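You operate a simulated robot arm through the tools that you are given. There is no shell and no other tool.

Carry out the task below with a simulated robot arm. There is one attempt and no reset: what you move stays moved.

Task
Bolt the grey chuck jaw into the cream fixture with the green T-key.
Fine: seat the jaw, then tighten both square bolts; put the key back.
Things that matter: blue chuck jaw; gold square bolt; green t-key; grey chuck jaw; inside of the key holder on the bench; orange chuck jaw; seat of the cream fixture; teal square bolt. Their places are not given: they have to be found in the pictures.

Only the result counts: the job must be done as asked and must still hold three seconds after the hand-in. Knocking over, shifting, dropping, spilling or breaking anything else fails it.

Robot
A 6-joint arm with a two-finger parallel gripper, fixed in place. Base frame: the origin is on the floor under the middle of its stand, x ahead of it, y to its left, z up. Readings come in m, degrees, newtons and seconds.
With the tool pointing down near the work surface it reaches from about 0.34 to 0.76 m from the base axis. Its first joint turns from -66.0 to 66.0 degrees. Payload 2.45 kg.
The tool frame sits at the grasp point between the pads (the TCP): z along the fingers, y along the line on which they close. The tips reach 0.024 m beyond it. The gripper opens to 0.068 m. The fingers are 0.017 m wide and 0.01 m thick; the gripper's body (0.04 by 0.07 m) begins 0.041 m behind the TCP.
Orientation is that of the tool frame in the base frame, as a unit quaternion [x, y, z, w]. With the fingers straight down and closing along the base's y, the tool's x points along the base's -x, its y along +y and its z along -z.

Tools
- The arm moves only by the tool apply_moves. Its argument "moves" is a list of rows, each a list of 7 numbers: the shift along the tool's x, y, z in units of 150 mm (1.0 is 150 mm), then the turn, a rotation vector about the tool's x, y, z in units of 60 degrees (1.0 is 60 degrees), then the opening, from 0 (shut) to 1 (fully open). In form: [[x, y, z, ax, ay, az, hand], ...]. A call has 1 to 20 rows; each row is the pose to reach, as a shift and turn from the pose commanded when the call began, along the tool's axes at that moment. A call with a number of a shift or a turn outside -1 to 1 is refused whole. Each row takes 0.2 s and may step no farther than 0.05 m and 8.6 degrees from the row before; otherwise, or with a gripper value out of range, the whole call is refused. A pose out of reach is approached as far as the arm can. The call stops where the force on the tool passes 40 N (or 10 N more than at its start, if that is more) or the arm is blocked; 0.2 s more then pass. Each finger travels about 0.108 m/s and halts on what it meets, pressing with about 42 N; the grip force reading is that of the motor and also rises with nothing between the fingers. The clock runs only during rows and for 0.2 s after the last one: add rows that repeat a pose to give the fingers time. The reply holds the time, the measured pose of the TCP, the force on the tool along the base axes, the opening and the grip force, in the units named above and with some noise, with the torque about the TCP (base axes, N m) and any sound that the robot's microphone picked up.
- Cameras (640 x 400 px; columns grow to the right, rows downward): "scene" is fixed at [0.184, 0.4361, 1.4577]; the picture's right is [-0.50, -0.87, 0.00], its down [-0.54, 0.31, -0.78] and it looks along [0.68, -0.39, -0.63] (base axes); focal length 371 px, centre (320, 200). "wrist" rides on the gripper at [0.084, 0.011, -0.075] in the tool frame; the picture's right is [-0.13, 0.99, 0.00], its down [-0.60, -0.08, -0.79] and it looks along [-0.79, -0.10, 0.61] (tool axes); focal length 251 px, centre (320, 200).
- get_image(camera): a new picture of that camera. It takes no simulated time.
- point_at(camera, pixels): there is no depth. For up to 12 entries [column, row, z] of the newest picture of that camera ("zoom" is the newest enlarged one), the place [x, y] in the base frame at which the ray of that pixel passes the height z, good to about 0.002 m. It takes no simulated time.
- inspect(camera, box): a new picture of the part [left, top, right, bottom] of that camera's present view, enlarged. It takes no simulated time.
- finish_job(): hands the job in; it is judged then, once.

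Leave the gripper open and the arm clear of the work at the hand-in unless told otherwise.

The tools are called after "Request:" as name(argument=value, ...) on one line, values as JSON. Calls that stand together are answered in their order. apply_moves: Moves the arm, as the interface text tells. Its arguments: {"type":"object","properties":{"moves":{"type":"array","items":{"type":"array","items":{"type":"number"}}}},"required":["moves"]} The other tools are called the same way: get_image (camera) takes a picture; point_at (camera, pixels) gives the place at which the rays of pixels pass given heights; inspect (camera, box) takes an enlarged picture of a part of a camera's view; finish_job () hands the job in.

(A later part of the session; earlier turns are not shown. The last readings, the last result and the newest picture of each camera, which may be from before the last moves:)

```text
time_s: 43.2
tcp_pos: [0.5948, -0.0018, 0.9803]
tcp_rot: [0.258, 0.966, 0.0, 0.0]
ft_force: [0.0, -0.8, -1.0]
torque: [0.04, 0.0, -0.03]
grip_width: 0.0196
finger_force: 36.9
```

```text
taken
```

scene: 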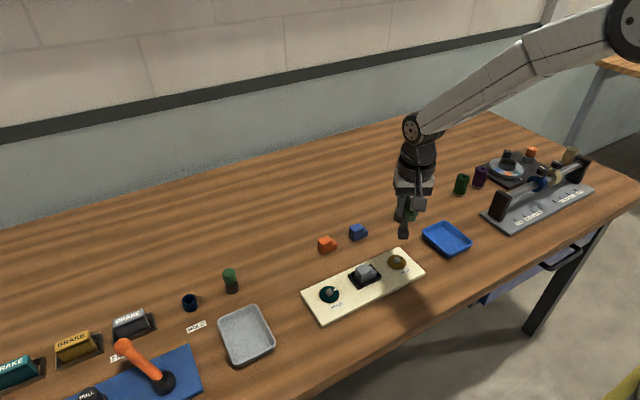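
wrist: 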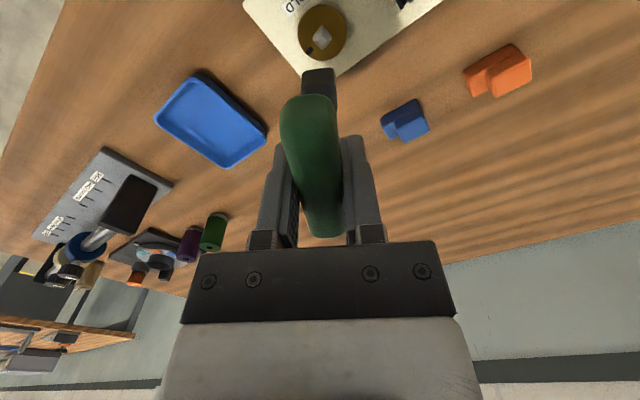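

The last call was refused for one oversized step. I repeat the remaining 40° turn in equal 8° steps.

Request:
apply_moves(moves=[[0, 0, 0, 0, 0, -0.133, 0], [0, 0, 0, 0, 0, -0.266, 0], [0, 0, 0, 0, 0, -0.4, 0], [0, 0, 0, 0, 0, -0.533, 0], [0, 0, 0, 0, 0, -0.667, 0], [0, 0, 0, 0, 0, -0.667, 0]])

Request:
get_image(camera="wrist")

Request:
inspect(camera="wrist", box=[260, 0, 380, 90])

Request:
inspect(camera="scene", box=[360, 190, 440, 280])

```text
time_s: 44.6
tcp_pos: [0.5942, -0.0013, 0.9819]
tcp_rot: [-0.088, 0.996, 0.0, 0.0]
ft_force: [-0.6, 0.1, -1.1]
torque: [0.0, 0.0, 0.04]
grip_width: 0.0197
finger_force: 37.0
```

```text
taken
```

wrist: 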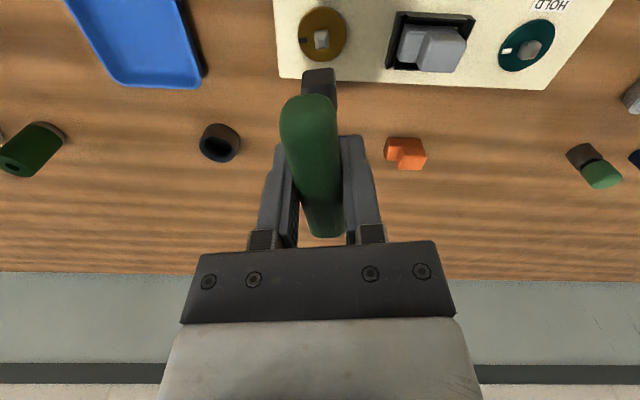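

```text
4.44 times, centred on (320, 45) of wrist
```

zoom: 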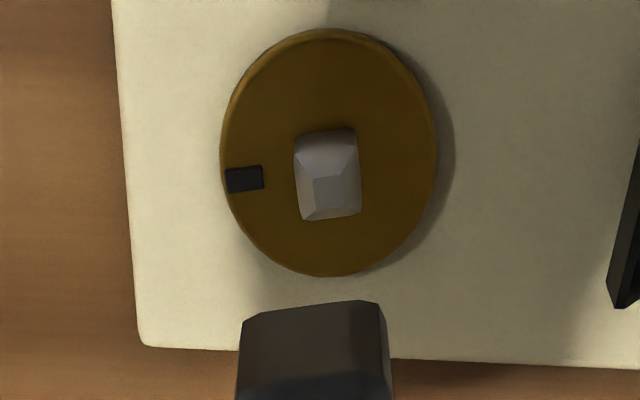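

```text
4.44 times, centred on (400, 235) of scene
```

zoom: 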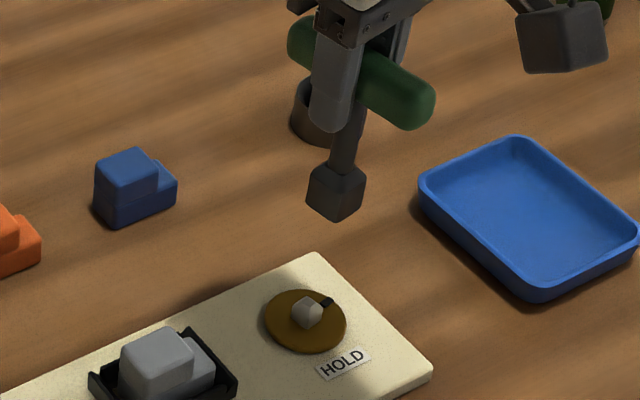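

In the tool frame the gold bolt's edges are parallel to the socket's sides, and its centre is within about 1.5 mm of the key axis (bolt about -1 mm in tool x, +1 mm in tool y). I apply that correction and descend to leave about 6 mm above the bolt top.

Request:
apply_moves(moves=[[-0.006, 0.007, 0.08, 0, 0, 0, 0], [-0.006, 0.007, 0.18, 0, 0, 0, 0], [-0.006, 0.007, 0.27, 0, 0, 0, 0], [-0.006, 0.007, 0.35, 0, 0, 0, 0], [-0.006, 0.007, 0.4, 0, 0, 0, 0], [-0.006, 0.007, 0.4, 0, 0, 0, 0]])

Request:
get_image(camera="wrist")

Request:
inspect(camera="wrist", box=[260, 30, 380, 120])

Request:
inspect(camera="scene", box=[370, 220, 430, 280])

```text
time_s: 46.0
tcp_pos: [0.5958, 0.0009, 0.9217]
tcp_rot: [-0.086, 0.996, 0.0, 0.0]
ft_force: [0.5, 0.2, -2.4]
torque: [0.01, 0.0, 0.04]
grip_width: 0.0196
finger_force: 37.2
```

```text
taken
```

wrist: 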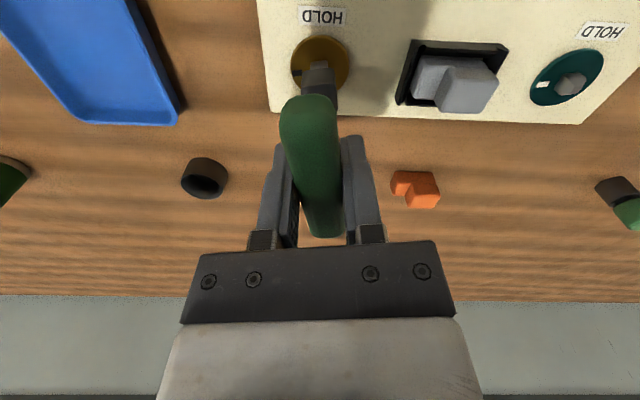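

```text
4.44 times, centred on (320, 75) of wrist
```

zoom: 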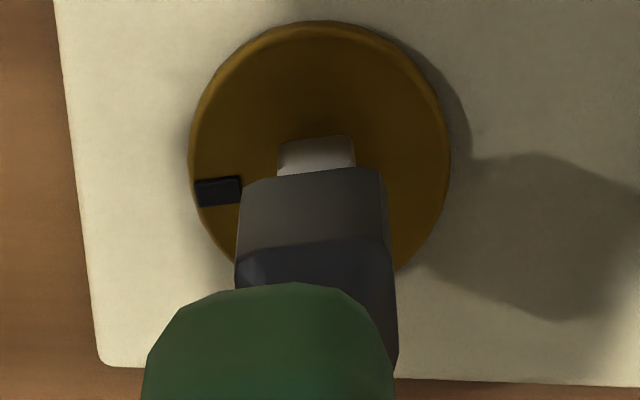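

```text
6.67 times, centred on (400, 250) of scene
```

zoom: 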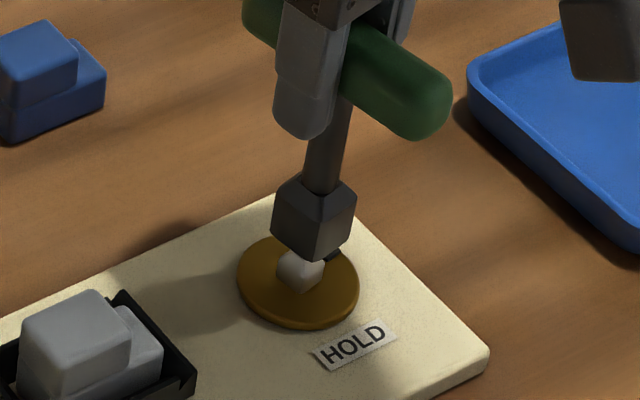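

Socket and bolt are aligned within about 1 mm (bolt centre (0.001, 0.001), key centre (0.0006, 0.0009) in the tool frame). I lower the key slowly over the bolt, watching the force.

Request:
apply_moves(moves=[[0, 0, 0.02, 0, 0, 0, 0], [0, 0, 0.04, 0, 0, 0, 0], [0, 0, 0.055, 0, 0, 0, 0], [0, 0, 0.07, 0, 0, 0, 0], [0, 0, 0.085, 0, 0, 0, 0], [0, 0, 0.1, 0, 0, 0, 0], [0, 0, 0.1, 0, 0, 0, 0]])

Request:
inspect(camera="wrist", box=[260, 30, 380, 120])

Request:
inspect(camera="scene", box=[370, 220, 430, 280])

```text
time_s: 47.6
tcp_pos: [0.5965, -0.0008, 0.906]
tcp_rot: [-0.088, 0.996, 0.0, -0.001]
ft_force: [0.3, -0.8, -1.5]
torque: [0.0, 0.0, 0.01]
grip_width: 0.0199
finger_force: 37.3
```

```text
4.44 times, centred on (320, 75) of wrist
```

zoom: 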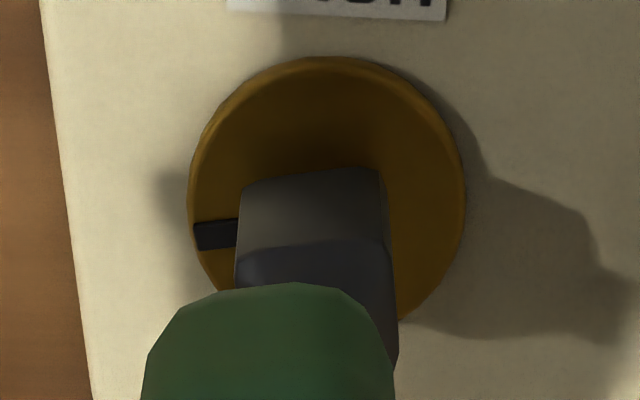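

```text
6.67 times, centred on (400, 250) of scene
```

zoom: 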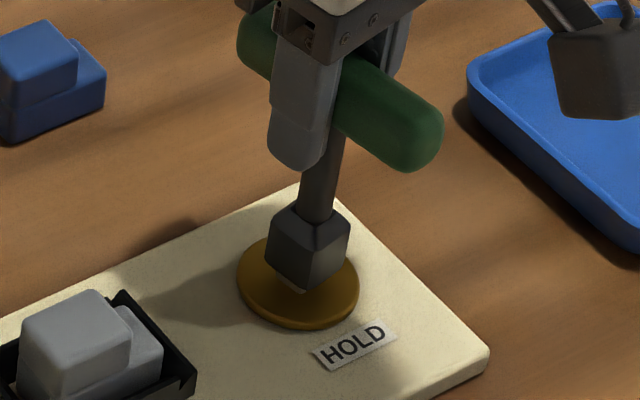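

The socket slid over the bolt without any force. I lower up to 4.5 mm more until it nearly touches the dial.

Request:
apply_moves(moves=[[0, 0, 0.01, 0, 0, 0, 0], [0, 0, 0.02, 0, 0, 0, 0], [0, 0, 0.025, 0, 0, 0, 0], [0, 0, 0.025, 0, 0, 0, 0]])

```text
time_s: 48.6
tcp_pos: [0.5956, -0.0004, 0.901]
tcp_rot: [-0.087, 0.996, 0.0, 0.001]
ft_force: [0.4, 2.2, -1.7]
torque: [0.1, 0.05, 0.03]
grip_width: 0.0197
finger_force: 37.4
```

Engaged, no vertical contact. Now I turn clockwise (positive about tool z), first 24° to see how the torque and dial respond.

Request:
apply_moves(moves=[[0, 0, 0, 0, 0, 0.1, 0], [0, 0, 0, 0, 0, 0.2, 0], [0, 0, 0, 0, 0, 0.3, 0], [0, 0, 0, 0, 0, 0.4, 0], [0, 0, 0, 0, 0, 0.4, 0]])

Request:
inspect(camera="wrist", box=[260, 30, 380, 120])

Request:
inspect(camera="scene", box=[370, 220, 430, 280])

```text
time_s: 49.8
tcp_pos: [0.5964, -0.001, 0.9026]
tcp_rot: [0.123, 0.992, 0.0, 0.0]
ft_force: [-1.3, 5.3, 1.5]
torque: [0.4, 0.09, 0.04]
grip_width: 0.0194
finger_force: 37.3
```

```text
4.44 times, centred on (320, 75) of wrist
```

zoom: 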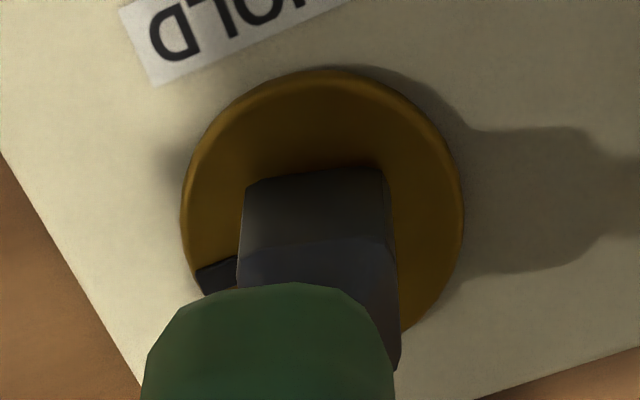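

```text
6.67 times, centred on (400, 250) of scene
```

zoom: 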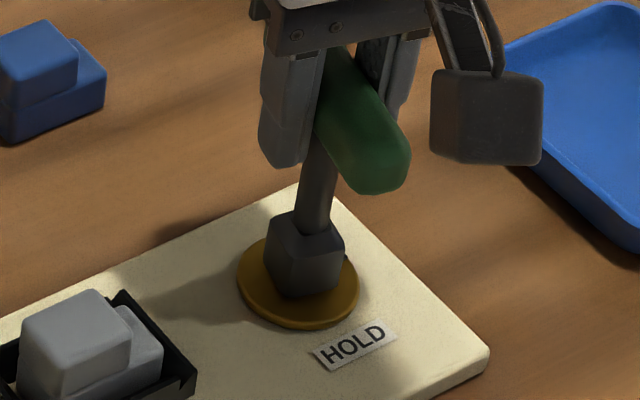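

The dial turns with the key after some play (the pointer lags about 11°). The tool feels +5 N in y, so I nudge about 0.7 mm toward +y while turning another 36°.

Request:
apply_moves(moves=[[0.001, 0.0045, 0, 0, 0, 0.12, 0], [0.001, 0.0045, 0, 0, 0, 0.24, 0], [0.001, 0.0045, 0, 0, 0, 0.36, 0], [0.001, 0.0045, 0, 0, 0, 0.48, 0], [0.001, 0.0045, 0, 0, 0, 0.6, 0], [0.001, 0.0045, 0, 0, 0, 0.6, 0]])

Request:
inspect(camera="wrist", box=[260, 30, 380, 120])

Request:
inspect(camera="scene", box=[370, 220, 430, 280])

```text
time_s: 51.2
tcp_pos: [0.5959, 0.0004, 0.9021]
tcp_rot: [0.423, 0.906, 0.0, 0.001]
ft_force: [5.4, -12.6, -1.3]
torque: [-1.06, -0.46, 0.06]
grip_width: 0.0197
finger_force: 36.8
```

```text
4.44 times, centred on (320, 75) of wrist
```

zoom: 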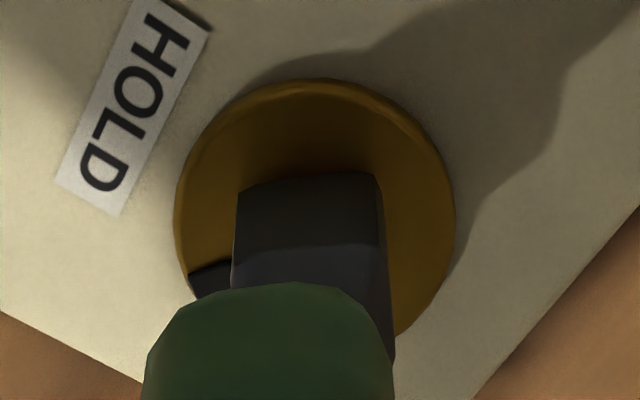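

```text
6.67 times, centred on (400, 250) of scene
```

zoom: 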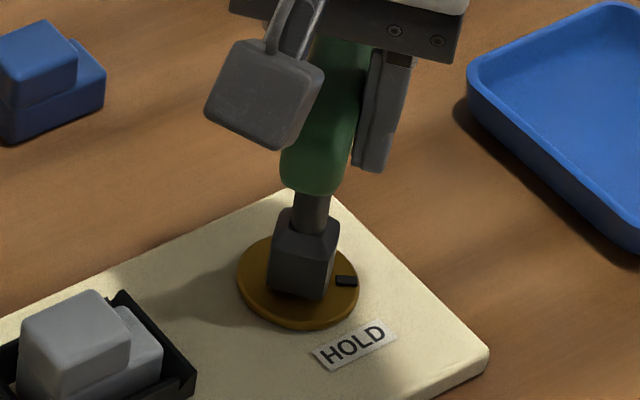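

The pointer in the scene view (345,281) is moving toward HOLD. The side force is now -12.6 N in y and +5.4 N in x, so I yield about 0.9 mm in -y and 0.4 mm in +x while turning another 24°.

Request:
apply_moves(moves=[[-0.006, -0.002, 0, 0, 0, 0.0, 0], [-0.006, -0.002, 0, 0, 0, 0.1, 0], [-0.006, -0.002, 0, 0, 0, 0.2, 0], [-0.006, -0.002, 0, 0, 0, 0.3, 0], [-0.006, -0.002, 0, 0, 0, 0.4, 0], [-0.006, -0.002, 0, 0, 0, 0.4, 0]])

Request:
inspect(camera="wrist", box=[260, 30, 380, 120])

Request:
inspect(camera="scene", box=[370, 220, 430, 280])

```text
time_s: 52.6
tcp_pos: [0.5965, -0.0002, 0.9011]
tcp_rot: [0.603, 0.798, 0.0, -0.001]
ft_force: [-1.1, 0.8, 1.1]
torque: [0.06, 0.14, 0.03]
grip_width: 0.0198
finger_force: 37.4
```

```text
4.44 times, centred on (320, 75) of wrist
```

zoom: 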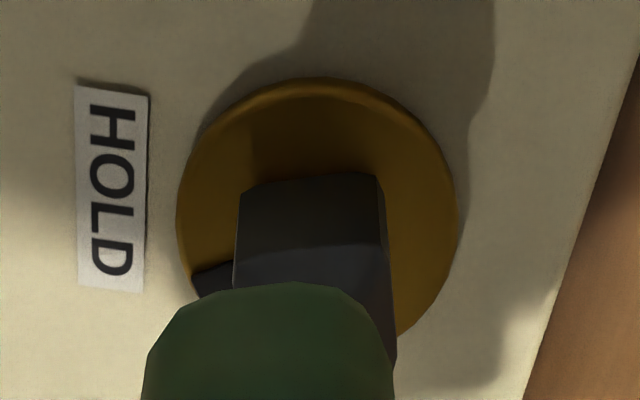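

```text
6.67 times, centred on (400, 250) of scene
```

zoom: 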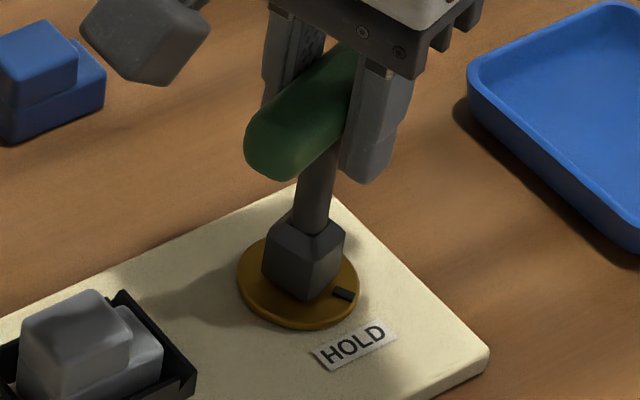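

The forces are nearly zero again. In the tool frame the pointer lags 9° and the HOLD label is about 26° further on. I turn another 24° and check.

Request:
apply_moves(moves=[[0, 0, 0, 0, 0, 0.1, 0], [0, 0, 0, 0, 0, 0.2, 0], [0, 0, 0, 0, 0, 0.3, 0], [0, 0, 0, 0, 0, 0.4, 0], [0, 0, 0, 0, 0, 0.4, 0]])

Request:
inspect(camera="wrist", box=[260, 30, 380, 120])

Request:
inspect(camera="scene", box=[370, 220, 430, 280])

```text
time_s: 53.8
tcp_pos: [0.5949, -0.0005, 0.9028]
tcp_rot: [0.756, 0.655, -0.001, -0.001]
ft_force: [-1.4, -0.4, -8.3]
torque: [0.1, 0.13, 0.09]
grip_width: 0.0195
finger_force: 36.8
```

```text
4.44 times, centred on (320, 75) of wrist
```

zoom: 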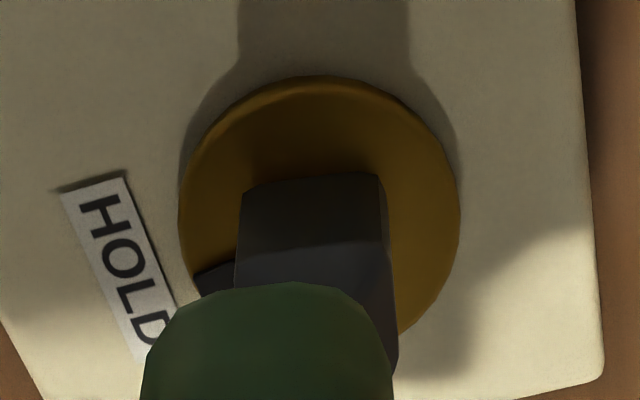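

```text
6.67 times, centred on (400, 250) of scene
```

zoom: 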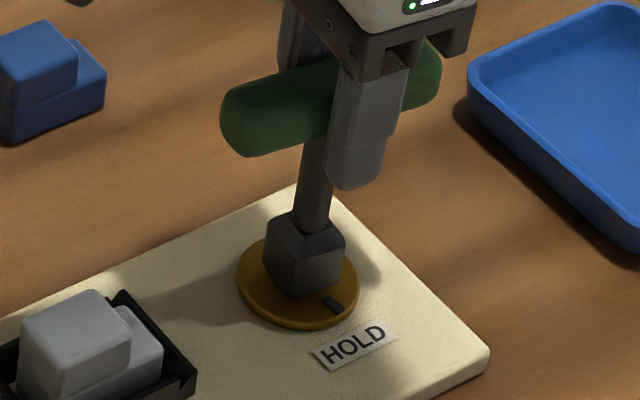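

The tool has turned 108°. I zoom in to measure the pointer against HOLD precisely.

Request:
inspect(camera="scene", box=[380, 244, 420, 276])

Request:
inspect(camera="wrist", box=[270, 60, 340, 110])

```text
12.50 times, centred on (400, 260) of scene
```

zoom: 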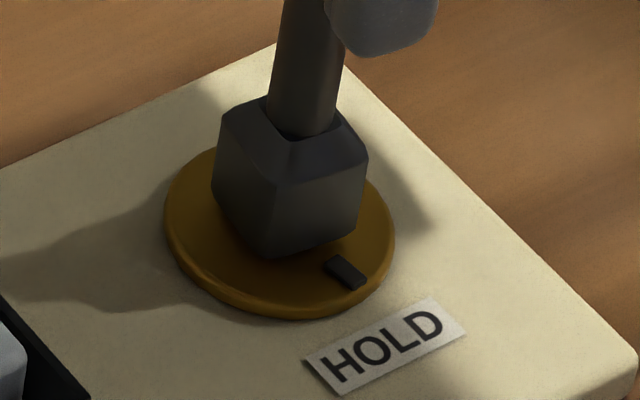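

```text
8.00 times, centred on (305, 85) of wrist
```

zoom: 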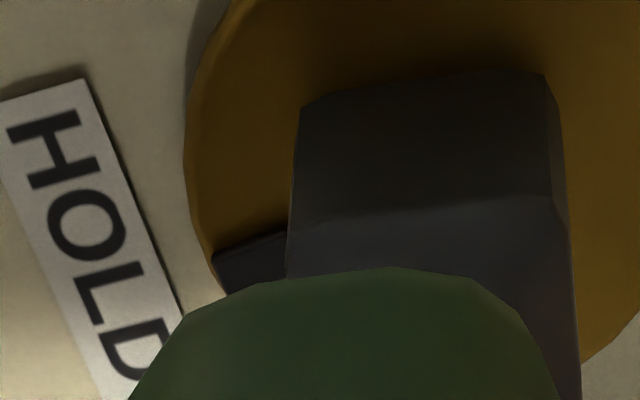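

The pointer's long side (42–44° in the zoom) is nearly parallel to the plate's x edge (45°), so it's about 2° short of HOLD. I turn 3° more.

Request:
apply_moves(moves=[[0, 0, 0, 0, 0, 0.025, 0], [0, 0, 0, 0, 0, 0.05, 0], [0, 0, 0, 0, 0, 0.05, 0]])

Request:
inspect(camera="scene", box=[380, 244, 420, 276])

```text
time_s: 54.6
tcp_pos: [0.5952, -0.0011, 0.9027]
tcp_rot: [0.771, 0.636, 0.0, 0.001]
ft_force: [-7.7, 0.4, 1.5]
torque: [0.0, 0.54, 0.02]
grip_width: 0.0195
finger_force: 37.4
```

```text
12.50 times, centred on (400, 260) of scene
```

zoom: 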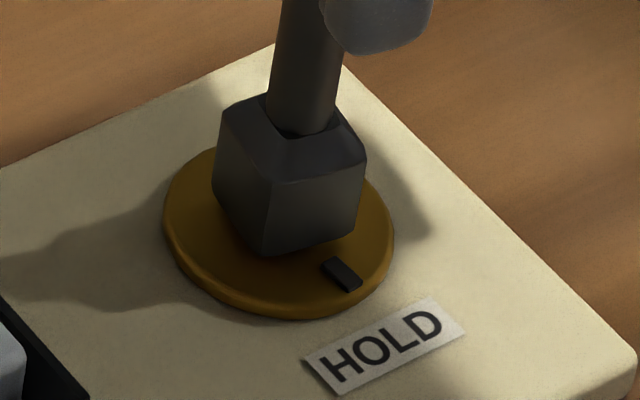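

The pointer is now parallel to the plate's x edge and points at HOLD. I back off 5° inside the play to free the socket, then lift straight up 33 mm.

Request:
apply_moves(moves=[[0, -0.003, 0, 0, 0, -0.04, 0], [0, -0.003, 0, 0, 0, -0.083, 0], [0, -0.003, -0.02, 0, 0, -0.083, 0], [0, -0.003, -0.05, 0, 0, -0.083, 0], [0, -0.003, -0.1, 0, 0, -0.083, 0], [0, -0.003, -0.16, 0, 0, -0.083, 0], [0, -0.003, -0.22, 0, 0, -0.083, 0], [0, -0.003, -0.4, 0, 0, -0.083, 0], [0, -0.003, -0.4, 0, 0, -0.083, 0]])

Request:
get_image(camera="scene")

Request:
inspect(camera="scene", box=[380, 244, 420, 276])

Request:
inspect(camera="wrist", box=[260, 0, 380, 90])

```text
time_s: 56.6
tcp_pos: [0.5923, -0.0029, 0.9602]
tcp_rot: [0.743, 0.669, 0.0, 0.001]
ft_force: [-0.7, 0.9, -2.3]
torque: [0.01, 0.01, 0.0]
grip_width: 0.0198
finger_force: 36.7
```

```text
taken
```

scene: 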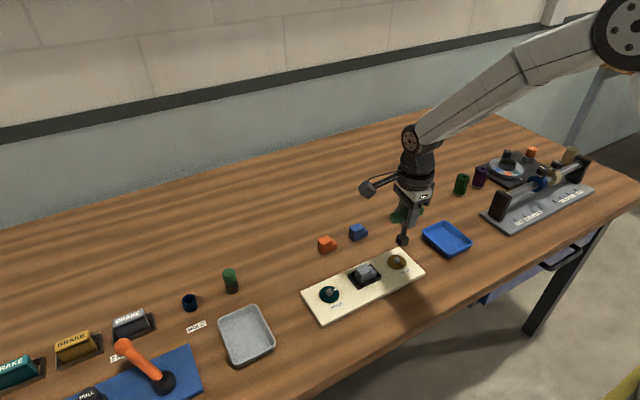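

```text
12.50 times, centred on (400, 260) of scene
```

zoom: 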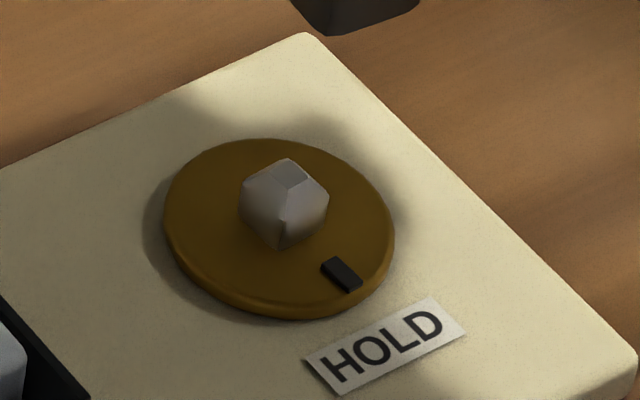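

```text
4.44 times, centred on (320, 45) of wrist
```

zoom: 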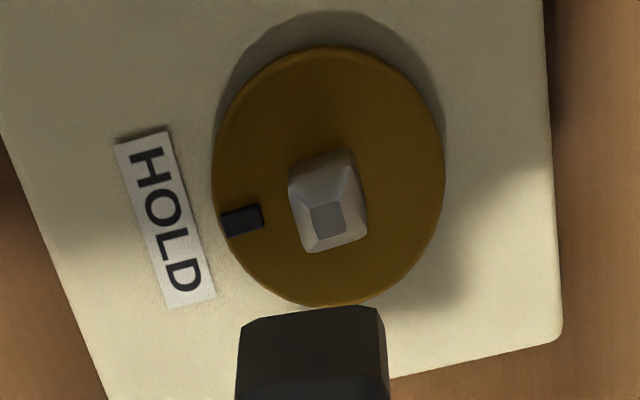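

The gold pointer stays at HOLD after lifting. For a precise check, and because the next bolt needs the hand back at +10° anyway, I turn the key back counter-clockwise 106° above the bolt while rising 18 mm.

Request:
apply_moves(moves=[[0, 0, -0.06, 0, 0, -0.125, 0], [0, 0, -0.12, 0, 0, -0.25, 0], [0, 0, -0.12, 0, 0, -0.375, 0], [0, 0, -0.12, 0, 0, -0.5, 0], [0, 0, -0.12, 0, 0, -0.625, 0], [0, 0, -0.12, 0, 0, -0.75, 0], [0, 0, -0.12, 0, 0, -0.875, 0], [0, 0, -0.12, 0, 0, -1.0, 0]])

Request:
apply_moves(moves=[[0, 0, 0, 0, 0, -0.128, 0], [0, 0, 0, 0, 0, -0.256, 0], [0, 0, 0, 0, 0, -0.384, 0], [0, 0, 0, 0, 0, -0.512, 0], [0, 0, 0, 0, 0, -0.64, 0], [0, 0, 0, 0, 0, -0.767, 0], [0, 0, 0, 0, 0, -0.767, 0]])

Request:
get_image(camera="wrist")

Request:
inspect(camera="wrist", box=[280, 0, 360, 60])

```text
time_s: 58.4
tcp_pos: [0.5969, -0.001, 0.9813]
tcp_rot: [0.307, 0.952, 0.001, 0.0]
ft_force: [0.6, 0.6, -1.0]
torque: [-0.02, -0.01, 0.01]
grip_width: 0.0197
finger_force: 37.9
```

```text
time_s: 60.0
tcp_pos: [0.5959, 0.0003, 0.98]
tcp_rot: [-0.088, 0.996, 0.0, 0.0]
ft_force: [-0.9, 0.1, -1.5]
torque: [0.02, 0.02, 0.01]
grip_width: 0.0195
finger_force: 36.8
```

```text
taken
```

wrist: 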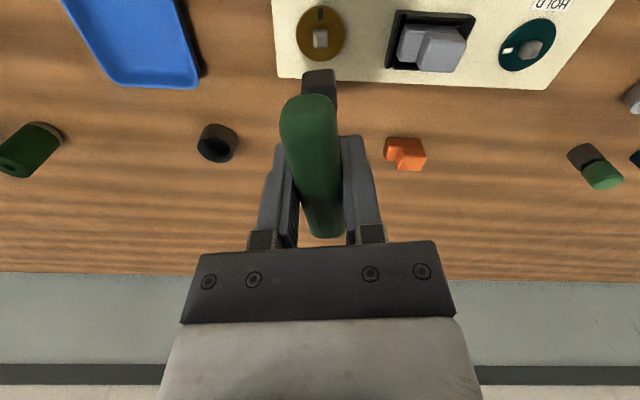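

```text
6.67 times, centred on (320, 30) of wrist
```

zoom: 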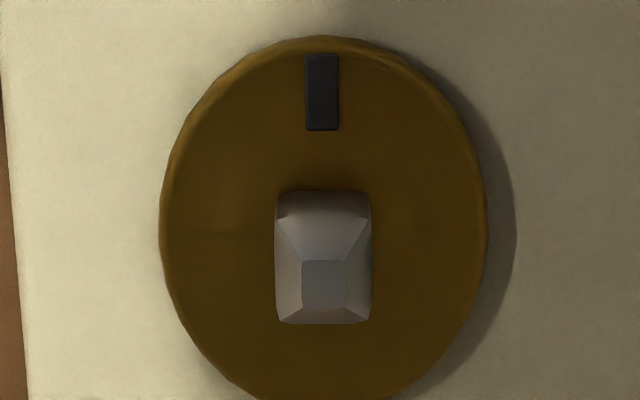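

A precise check shows the gold bolt turned about 97°, roughly 3° short of HOLD. I re-engage for a small correction: turn the hand 6.5° clockwise to match the bolt's square and lower the socket over it again.

Request:
apply_moves(moves=[[0, 0, 0, 0, 0, 0.108, 0], [0, 0, 0.12, 0, 0, 0.108, 0], [0, 0, 0.24, 0, 0, 0.108, 0], [0, 0, 0.34, 0, 0, 0.108, 0], [0, 0, 0.4, 0, 0, 0.108, 0], [0, 0, 0.43, 0, 0, 0.108, 0], [0, 0, 0.46, 0, 0, 0.108, 0], [0, 0, 0.49, 0, 0, 0.108, 0], [0, 0, 0.52, 0, 0, 0.108, 0], [0, 0, 0.52, 0, 0, 0.108, 0]])

Request:
inspect(camera="wrist", box=[260, 30, 380, 120])

Request:
inspect(camera="scene", box=[380, 244, 420, 276])

```text
time_s: 62.2
tcp_pos: [0.5948, -0.0008, 0.9032]
tcp_rot: [-0.03, 1.0, 0.0, 0.0]
ft_force: [-0.8, -0.2, -1.6]
torque: [-0.02, -0.01, 0.0]
grip_width: 0.0197
finger_force: 37.3
```

```text
4.44 times, centred on (320, 75) of wrist
```

zoom: 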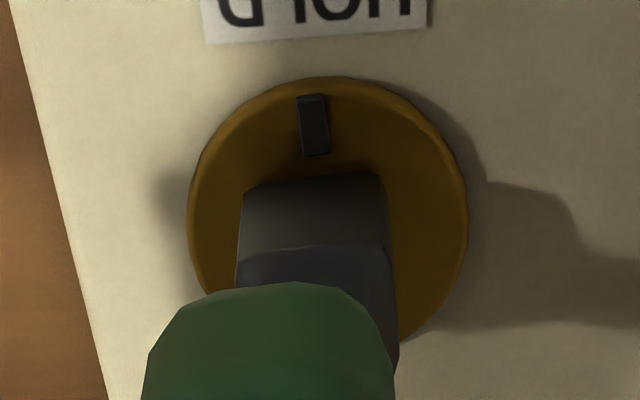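

```text
12.50 times, centred on (400, 260) of scene
```

zoom: 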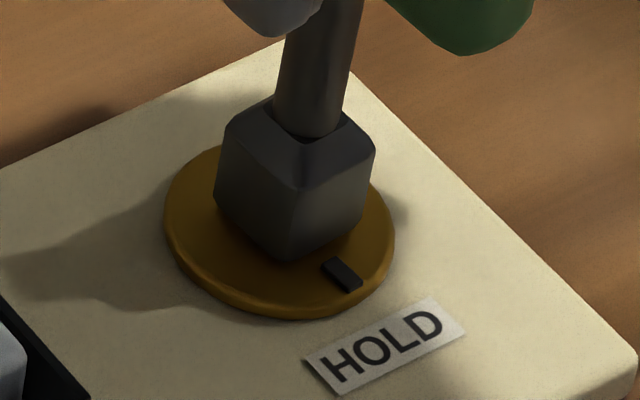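

Engaged without force, and now the wrist camera sees the pointer directly. I zoom in on the pointer and label for a finer angle reading.

Request:
inspect(camera="wrist", box=[284, 26, 356, 71])

```text
8.89 times, centred on (320, 48) of wrist
```

zoom: 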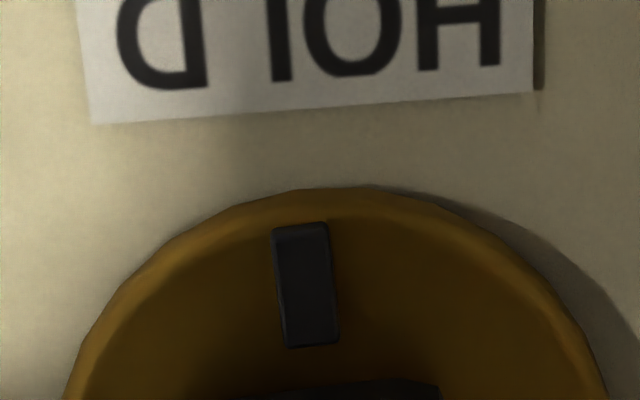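

The pointer is about 2.5° short of being square to the label. I turn 15° clockwise to take up the play, then look at the pointer again.

Request:
apply_moves(moves=[[0, 0, 0, 0, 0, 0.083, 0], [0, 0, 0, 0, 0, 0.167, 0], [0, 0, 0, 0, 0, 0.25, 0], [0, 0, 0, 0, 0, 0.25, 0]])

Request:
inspect(camera="wrist", box=[284, 26, 356, 71])

```text
time_s: 63.2
tcp_pos: [0.5961, -0.0005, 0.9027]
tcp_rot: [0.1, 0.995, 0.0, -0.001]
ft_force: [-4.5, 2.5, 1.5]
torque: [0.2, 0.31, 0.02]
grip_width: 0.0197
finger_force: 36.8
```

```text
8.89 times, centred on (320, 48) of wrist
```

zoom: 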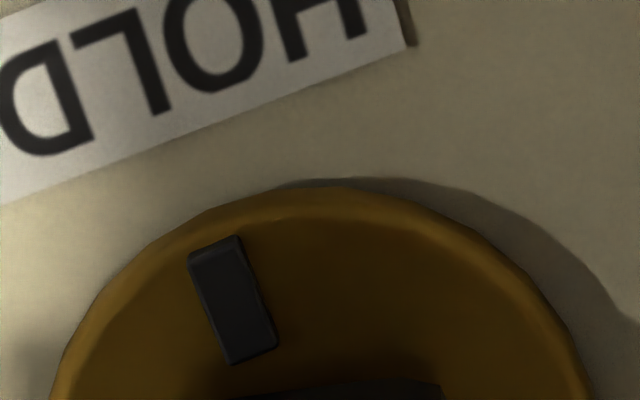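

The pointer is still about 2° short and the play is just used up. I turn 4° more.

Request:
apply_moves(moves=[[0, 0, 0, 0, 0, 0.035, 0], [0, 0, 0, 0, 0, 0.067, 0], [0, 0, 0, 0, 0, 0.067, 0]])

Request:
inspect(camera="wrist", box=[284, 26, 356, 71])

Request:
inspect(camera="scene", box=[380, 244, 420, 276])

```text
time_s: 64.0
tcp_pos: [0.5956, -0.0007, 0.9018]
tcp_rot: [0.135, 0.991, 0.0, 0.0]
ft_force: [0.3, 5.0, -6.1]
torque: [0.4, 0.06, 0.22]
grip_width: 0.0194
finger_force: 36.8
```

```text
8.89 times, centred on (320, 48) of wrist
```

zoom: 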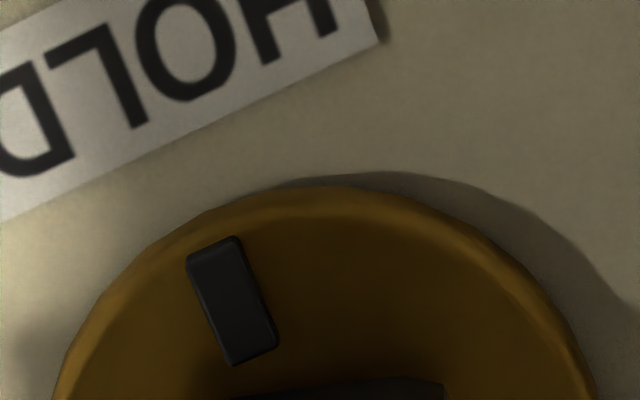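

```text
12.50 times, centred on (400, 260) of scene
```

zoom: 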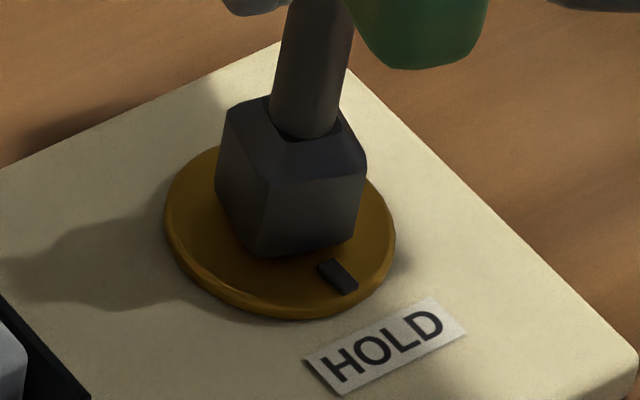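

The dial moved with the key, and the pointer is now within about 2° of HOLD. I back off 6° and lift 78 mm clear.

Request:
apply_moves(moves=[[0, 0, 0, 0, 0, -0.05, 0], [0, 0, 0, 0, 0, -0.1, 0], [0, 0, -0.03, 0, 0, -0.1, 0], [0, 0, -0.08, 0, 0, -0.1, 0], [0, 0, -0.15, 0, 0, -0.1, 0], [0, 0, -0.25, 0, 0, -0.1, 0], [0, 0, -0.4, 0, 0, -0.1, 0], [0, 0, -0.52, 0, 0, -0.1, 0], [0, 0, -0.52, 0, 0, -0.1, 0]])

Request:
inspect(camera="wrist", box=[280, 0, 360, 60])

Request:
inspect(camera="scene", box=[380, 244, 420, 276])

```text
time_s: 66.0
tcp_pos: [0.5957, 0.0003, 0.9797]
tcp_rot: [0.083, 0.997, 0.0, -0.001]
ft_force: [-0.7, -0.4, -0.7]
torque: [-0.01, 0.0, 0.02]
grip_width: 0.0194
finger_force: 37.1
```

```text
6.67 times, centred on (320, 30) of wrist
```

zoom: 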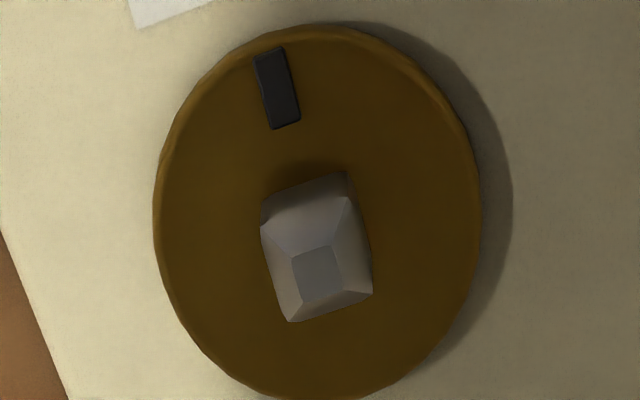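

```text
12.50 times, centred on (400, 260) of scene
```

zoom: 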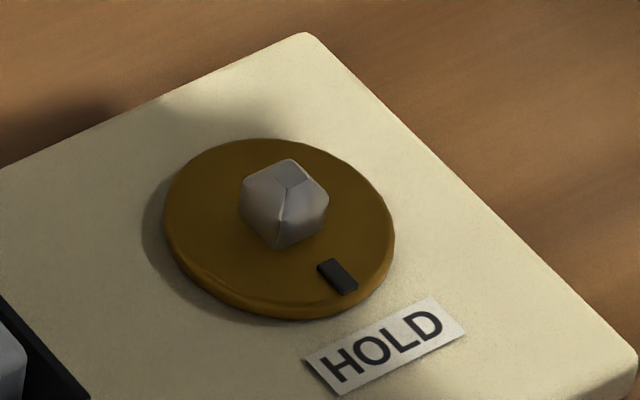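

The gold bolt's average reading (square and pointer) is within 1–2° of HOLD. Next is the teal bolt, 0.180 m further along +y. I move half-way while turning the hand back to +10°.

Request:
apply_moves(moves=[[0.025, 0.148, 0, 0, 0, -0.11, 0], [0.05, 0.296, 0, 0, 0, -0.22, 0], [0.075, 0.444, 0, 0, 0, -0.325, 0], [0.099, 0.592, 0, 0, 0, -0.325, 0], [0.099, 0.592, 0, 0, 0, -0.325, 0]])

Request:
apply_moves(moves=[[-0.026, 0.148, 0, 0, 0, 0, 0], [-0.052, 0.296, 0, 0, 0, 0, 0], [-0.078, 0.444, 0, 0, 0, 0, 0], [-0.104, 0.591, 0, 0, 0, 0, 0], [-0.104, 0.591, 0, 0, 0, 0, 0]])

Request:
get_image(camera="wrist")

Request:
inspect(camera="wrist", box=[260, 0, 380, 90])

```text
time_s: 67.2
tcp_pos: [0.5955, 0.0901, 0.9806]
tcp_rot: [-0.087, 0.996, -0.001, 0.0]
ft_force: [-0.3, 0.8, -1.3]
torque: [0.0, -0.01, 0.0]
grip_width: 0.0198
finger_force: 37.3
```

```text
time_s: 68.4
tcp_pos: [0.5952, 0.1802, 0.9809]
tcp_rot: [-0.087, 0.996, 0.0, 0.0]
ft_force: [0.2, 0.1, -2.5]
torque: [-0.02, 0.02, 0.02]
grip_width: 0.0195
finger_force: 37.3
```

```text
taken
```

wrist: 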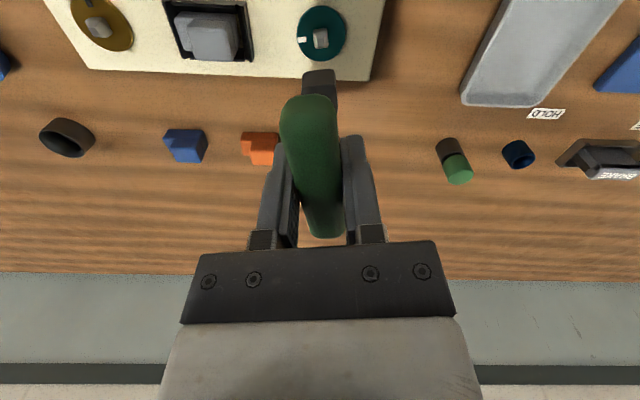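

```text
4.44 times, centred on (320, 45) of wrist
```

zoom: 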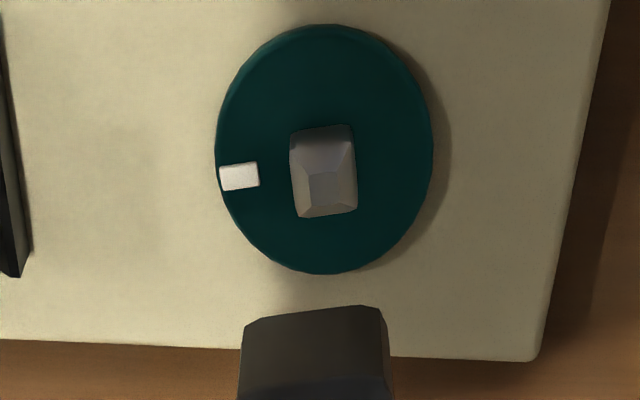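

The teal bolt sits almost exactly where the gold one did relative to the tool (within 0.5 mm) and is parallel to the socket. I lower the key over it in small steps.

Request:
apply_moves(moves=[[0, 0, 0.12, 0, 0, 0, 0], [0, 0, 0.24, 0, 0, 0, 0], [0, 0, 0.34, 0, 0, 0, 0], [0, 0, 0.4, 0, 0, 0, 0], [0, 0, 0.43, 0, 0, 0, 0], [0, 0, 0.46, 0, 0, 0, 0], [0, 0, 0.49, 0, 0, 0, 0], [0, 0, 0.52, 0, 0, 0, 0], [0, 0, 0.52, 0, 0, 0, 0]])

Request:
inspect(camera="wrist", box=[260, 30, 380, 120])

Request:
inspect(camera="scene", box=[300, 265, 360, 315])

```text
time_s: 70.4
tcp_pos: [0.5959, 0.1799, 0.9026]
tcp_rot: [-0.088, 0.996, 0.0, 0.001]
ft_force: [0.3, 0.2, -1.3]
torque: [0.0, 0.0, -0.02]
grip_width: 0.0198
finger_force: 37.2
```

```text
4.44 times, centred on (320, 75) of wrist
```

zoom: 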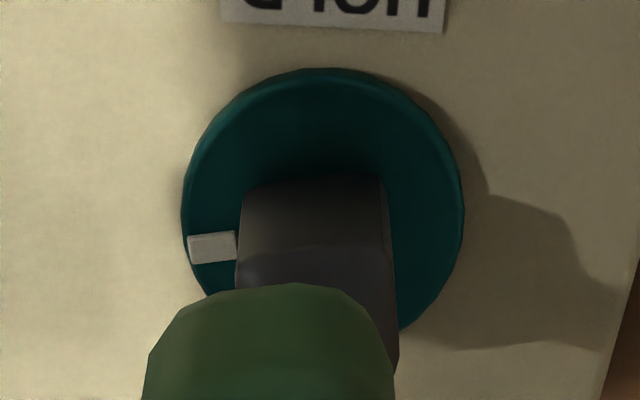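

```text
8.00 times, centred on (330, 290) of scene
```

zoom: 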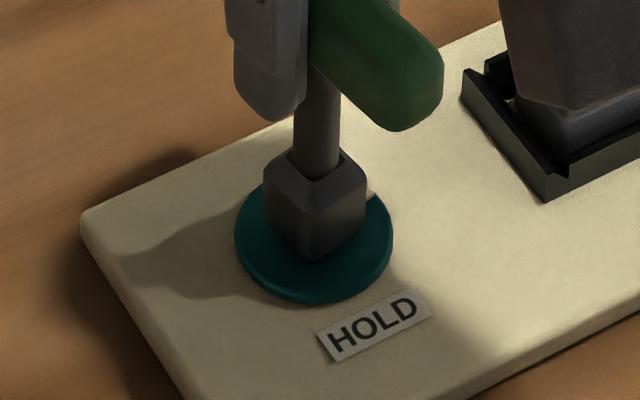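

Engaged freely on the teal bolt. I turn clockwise 48° and check forces and the dial.

Request:
apply_moves(moves=[[0, 0, 0, 0, 0, 0.1, 0], [0, 0, 0, 0, 0, 0.2, 0], [0, 0, 0, 0, 0, 0.3, 0], [0, 0, 0, 0, 0, 0.4, 0], [0, 0, 0, 0, 0, 0.5, 0], [0, 0, 0, 0, 0, 0.6, 0], [0, 0, 0, 0, 0, 0.7, 0], [0, 0, 0, 0, 0, 0.8, 0], [0, 0, 0, 0, 0, 0.8, 0]])

Request:
inspect(camera="wrist", box=[260, 30, 380, 120])

Request:
inspect(camera="scene", box=[300, 265, 360, 315])

```text
time_s: 72.4
tcp_pos: [0.5956, 0.1804, 0.9023]
tcp_rot: [0.326, 0.945, 0.0, 0.0]
ft_force: [-3.7, 3.6, 0.1]
torque: [0.28, 0.15, 0.01]
grip_width: 0.0197
finger_force: 37.7
```

```text
4.44 times, centred on (320, 75) of wrist
```

zoom: 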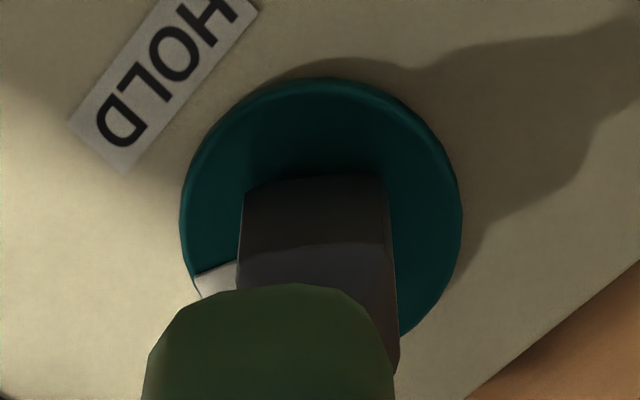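

```text
8.00 times, centred on (330, 290) of scene
```

zoom: 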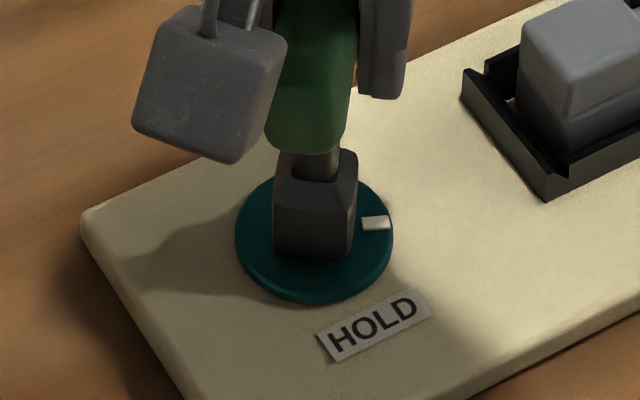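

Low forces, and the white pointer follows. I turn another 60°.

Request:
apply_moves(moves=[[0, 0, 0, 0, 0, 0.125, 0], [0, 0, 0, 0, 0, 0.25, 0], [0, 0, 0, 0, 0, 0.375, 0], [0, 0, 0, 0, 0, 0.5, 0], [0, 0, 0, 0, 0, 0.625, 0], [0, 0, 0, 0, 0, 0.75, 0], [0, 0, 0, 0, 0, 0.875, 0], [0, 0, 0, 0, 0, 1.0, 0], [0, 0, 0, 0, 0, 1.0, 0]])

Request:
inspect(camera="scene", box=[310, 276, 350, 308])

Request:
inspect(camera="wrist", box=[260, 30, 380, 120])

```text
time_s: 74.4
tcp_pos: [0.5951, 0.1801, 0.902]
tcp_rot: [0.755, 0.655, 0.0, 0.0]
ft_force: [-2.1, 4.1, -2.2]
torque: [0.33, 0.15, 0.04]
grip_width: 0.0196
finger_force: 36.9
```

```text
12.50 times, centred on (330, 292) of scene
```

zoom: 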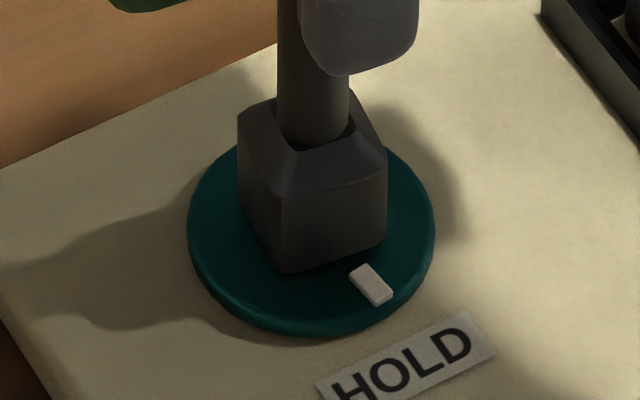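

```text
4.44 times, centred on (320, 75) of wrist
```

zoom: 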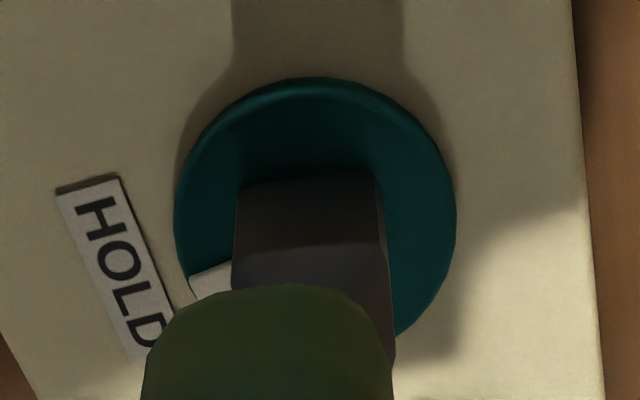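

The pointer is about 5–6° short of HOLD (48.5° in the zoom, where -x runs at 54°). I turn 6° more.

Request:
apply_moves(moves=[[0, 0, 0, 0, 0, 0.05, 0], [0, 0, 0, 0, 0, 0.1, 0], [0, 0, 0, 0, 0, 0.1, 0]])

Request:
inspect(camera="scene", box=[310, 276, 350, 308])

```text
time_s: 75.2
tcp_pos: [0.5945, 0.1805, 0.9016]
tcp_rot: [0.789, 0.615, 0.0, 0.0]
ft_force: [1.2, 9.4, -6.6]
torque: [0.65, -0.08, 0.06]
grip_width: 0.0196
finger_force: 37.3
```

```text
12.50 times, centred on (330, 292) of scene
```

zoom: 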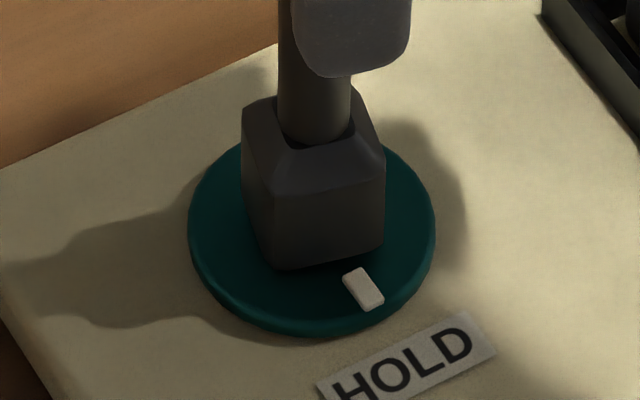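

The pointer now sits at HOLD within about 2°. I back off 6° to free the socket and lift 78 mm.

Request:
apply_moves(moves=[[0.002, 0, 0, 0, 0, -0.05, 0], [0.003, 0, 0, 0, 0, -0.1, 0], [0.003, 0, -0.03, 0, 0, -0.1, 0], [0.003, 0, -0.08, 0, 0, -0.1, 0], [0.003, 0, -0.15, 0, 0, -0.1, 0], [0.003, 0, -0.25, 0, 0, -0.1, 0], [0.003, 0, -0.4, 0, 0, -0.1, 0], [0.003, 0, -0.52, 0, 0, -0.1, 0], [0.003, 0, -0.52, 0, 0, -0.1, 0]])

Request:
get_image(camera="scene")

Request:
inspect(camera="scene", box=[310, 276, 350, 308])

Request:
inspect(camera="wrist", box=[260, 0, 380, 90])

```text
time_s: 77.2
tcp_pos: [0.5933, 0.1814, 0.9813]
tcp_rot: [0.755, 0.656, 0.0, 0.0]
ft_force: [0.3, 0.5, -1.5]
torque: [0.01, 0.0, 0.0]
grip_width: 0.0197
finger_force: 37.7
```

```text
taken
```

scene: 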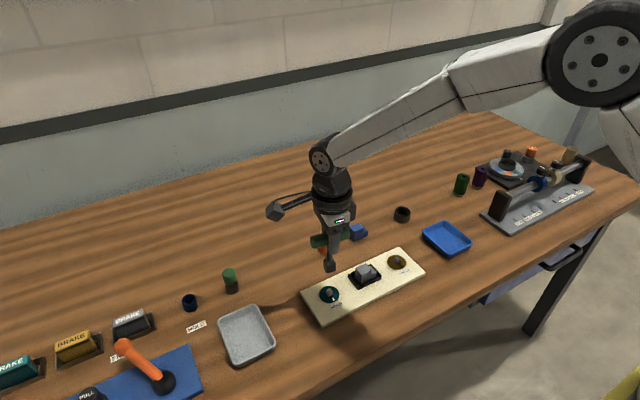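

```text
12.50 times, centred on (330, 292) of scene
```

zoom: 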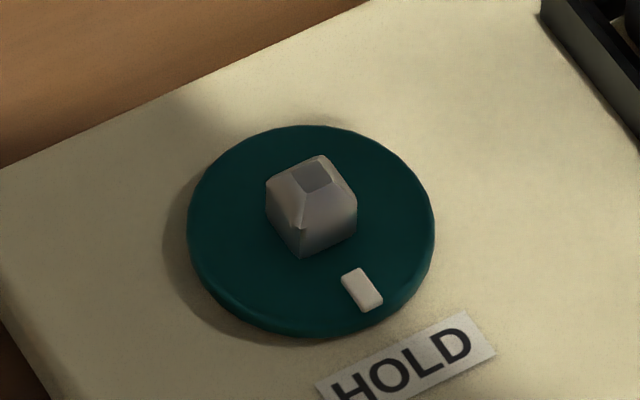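

```text
4.44 times, centred on (320, 45) of wrist
```

zoom: 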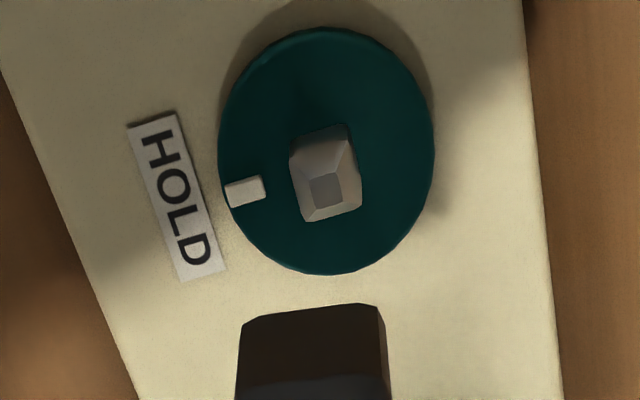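

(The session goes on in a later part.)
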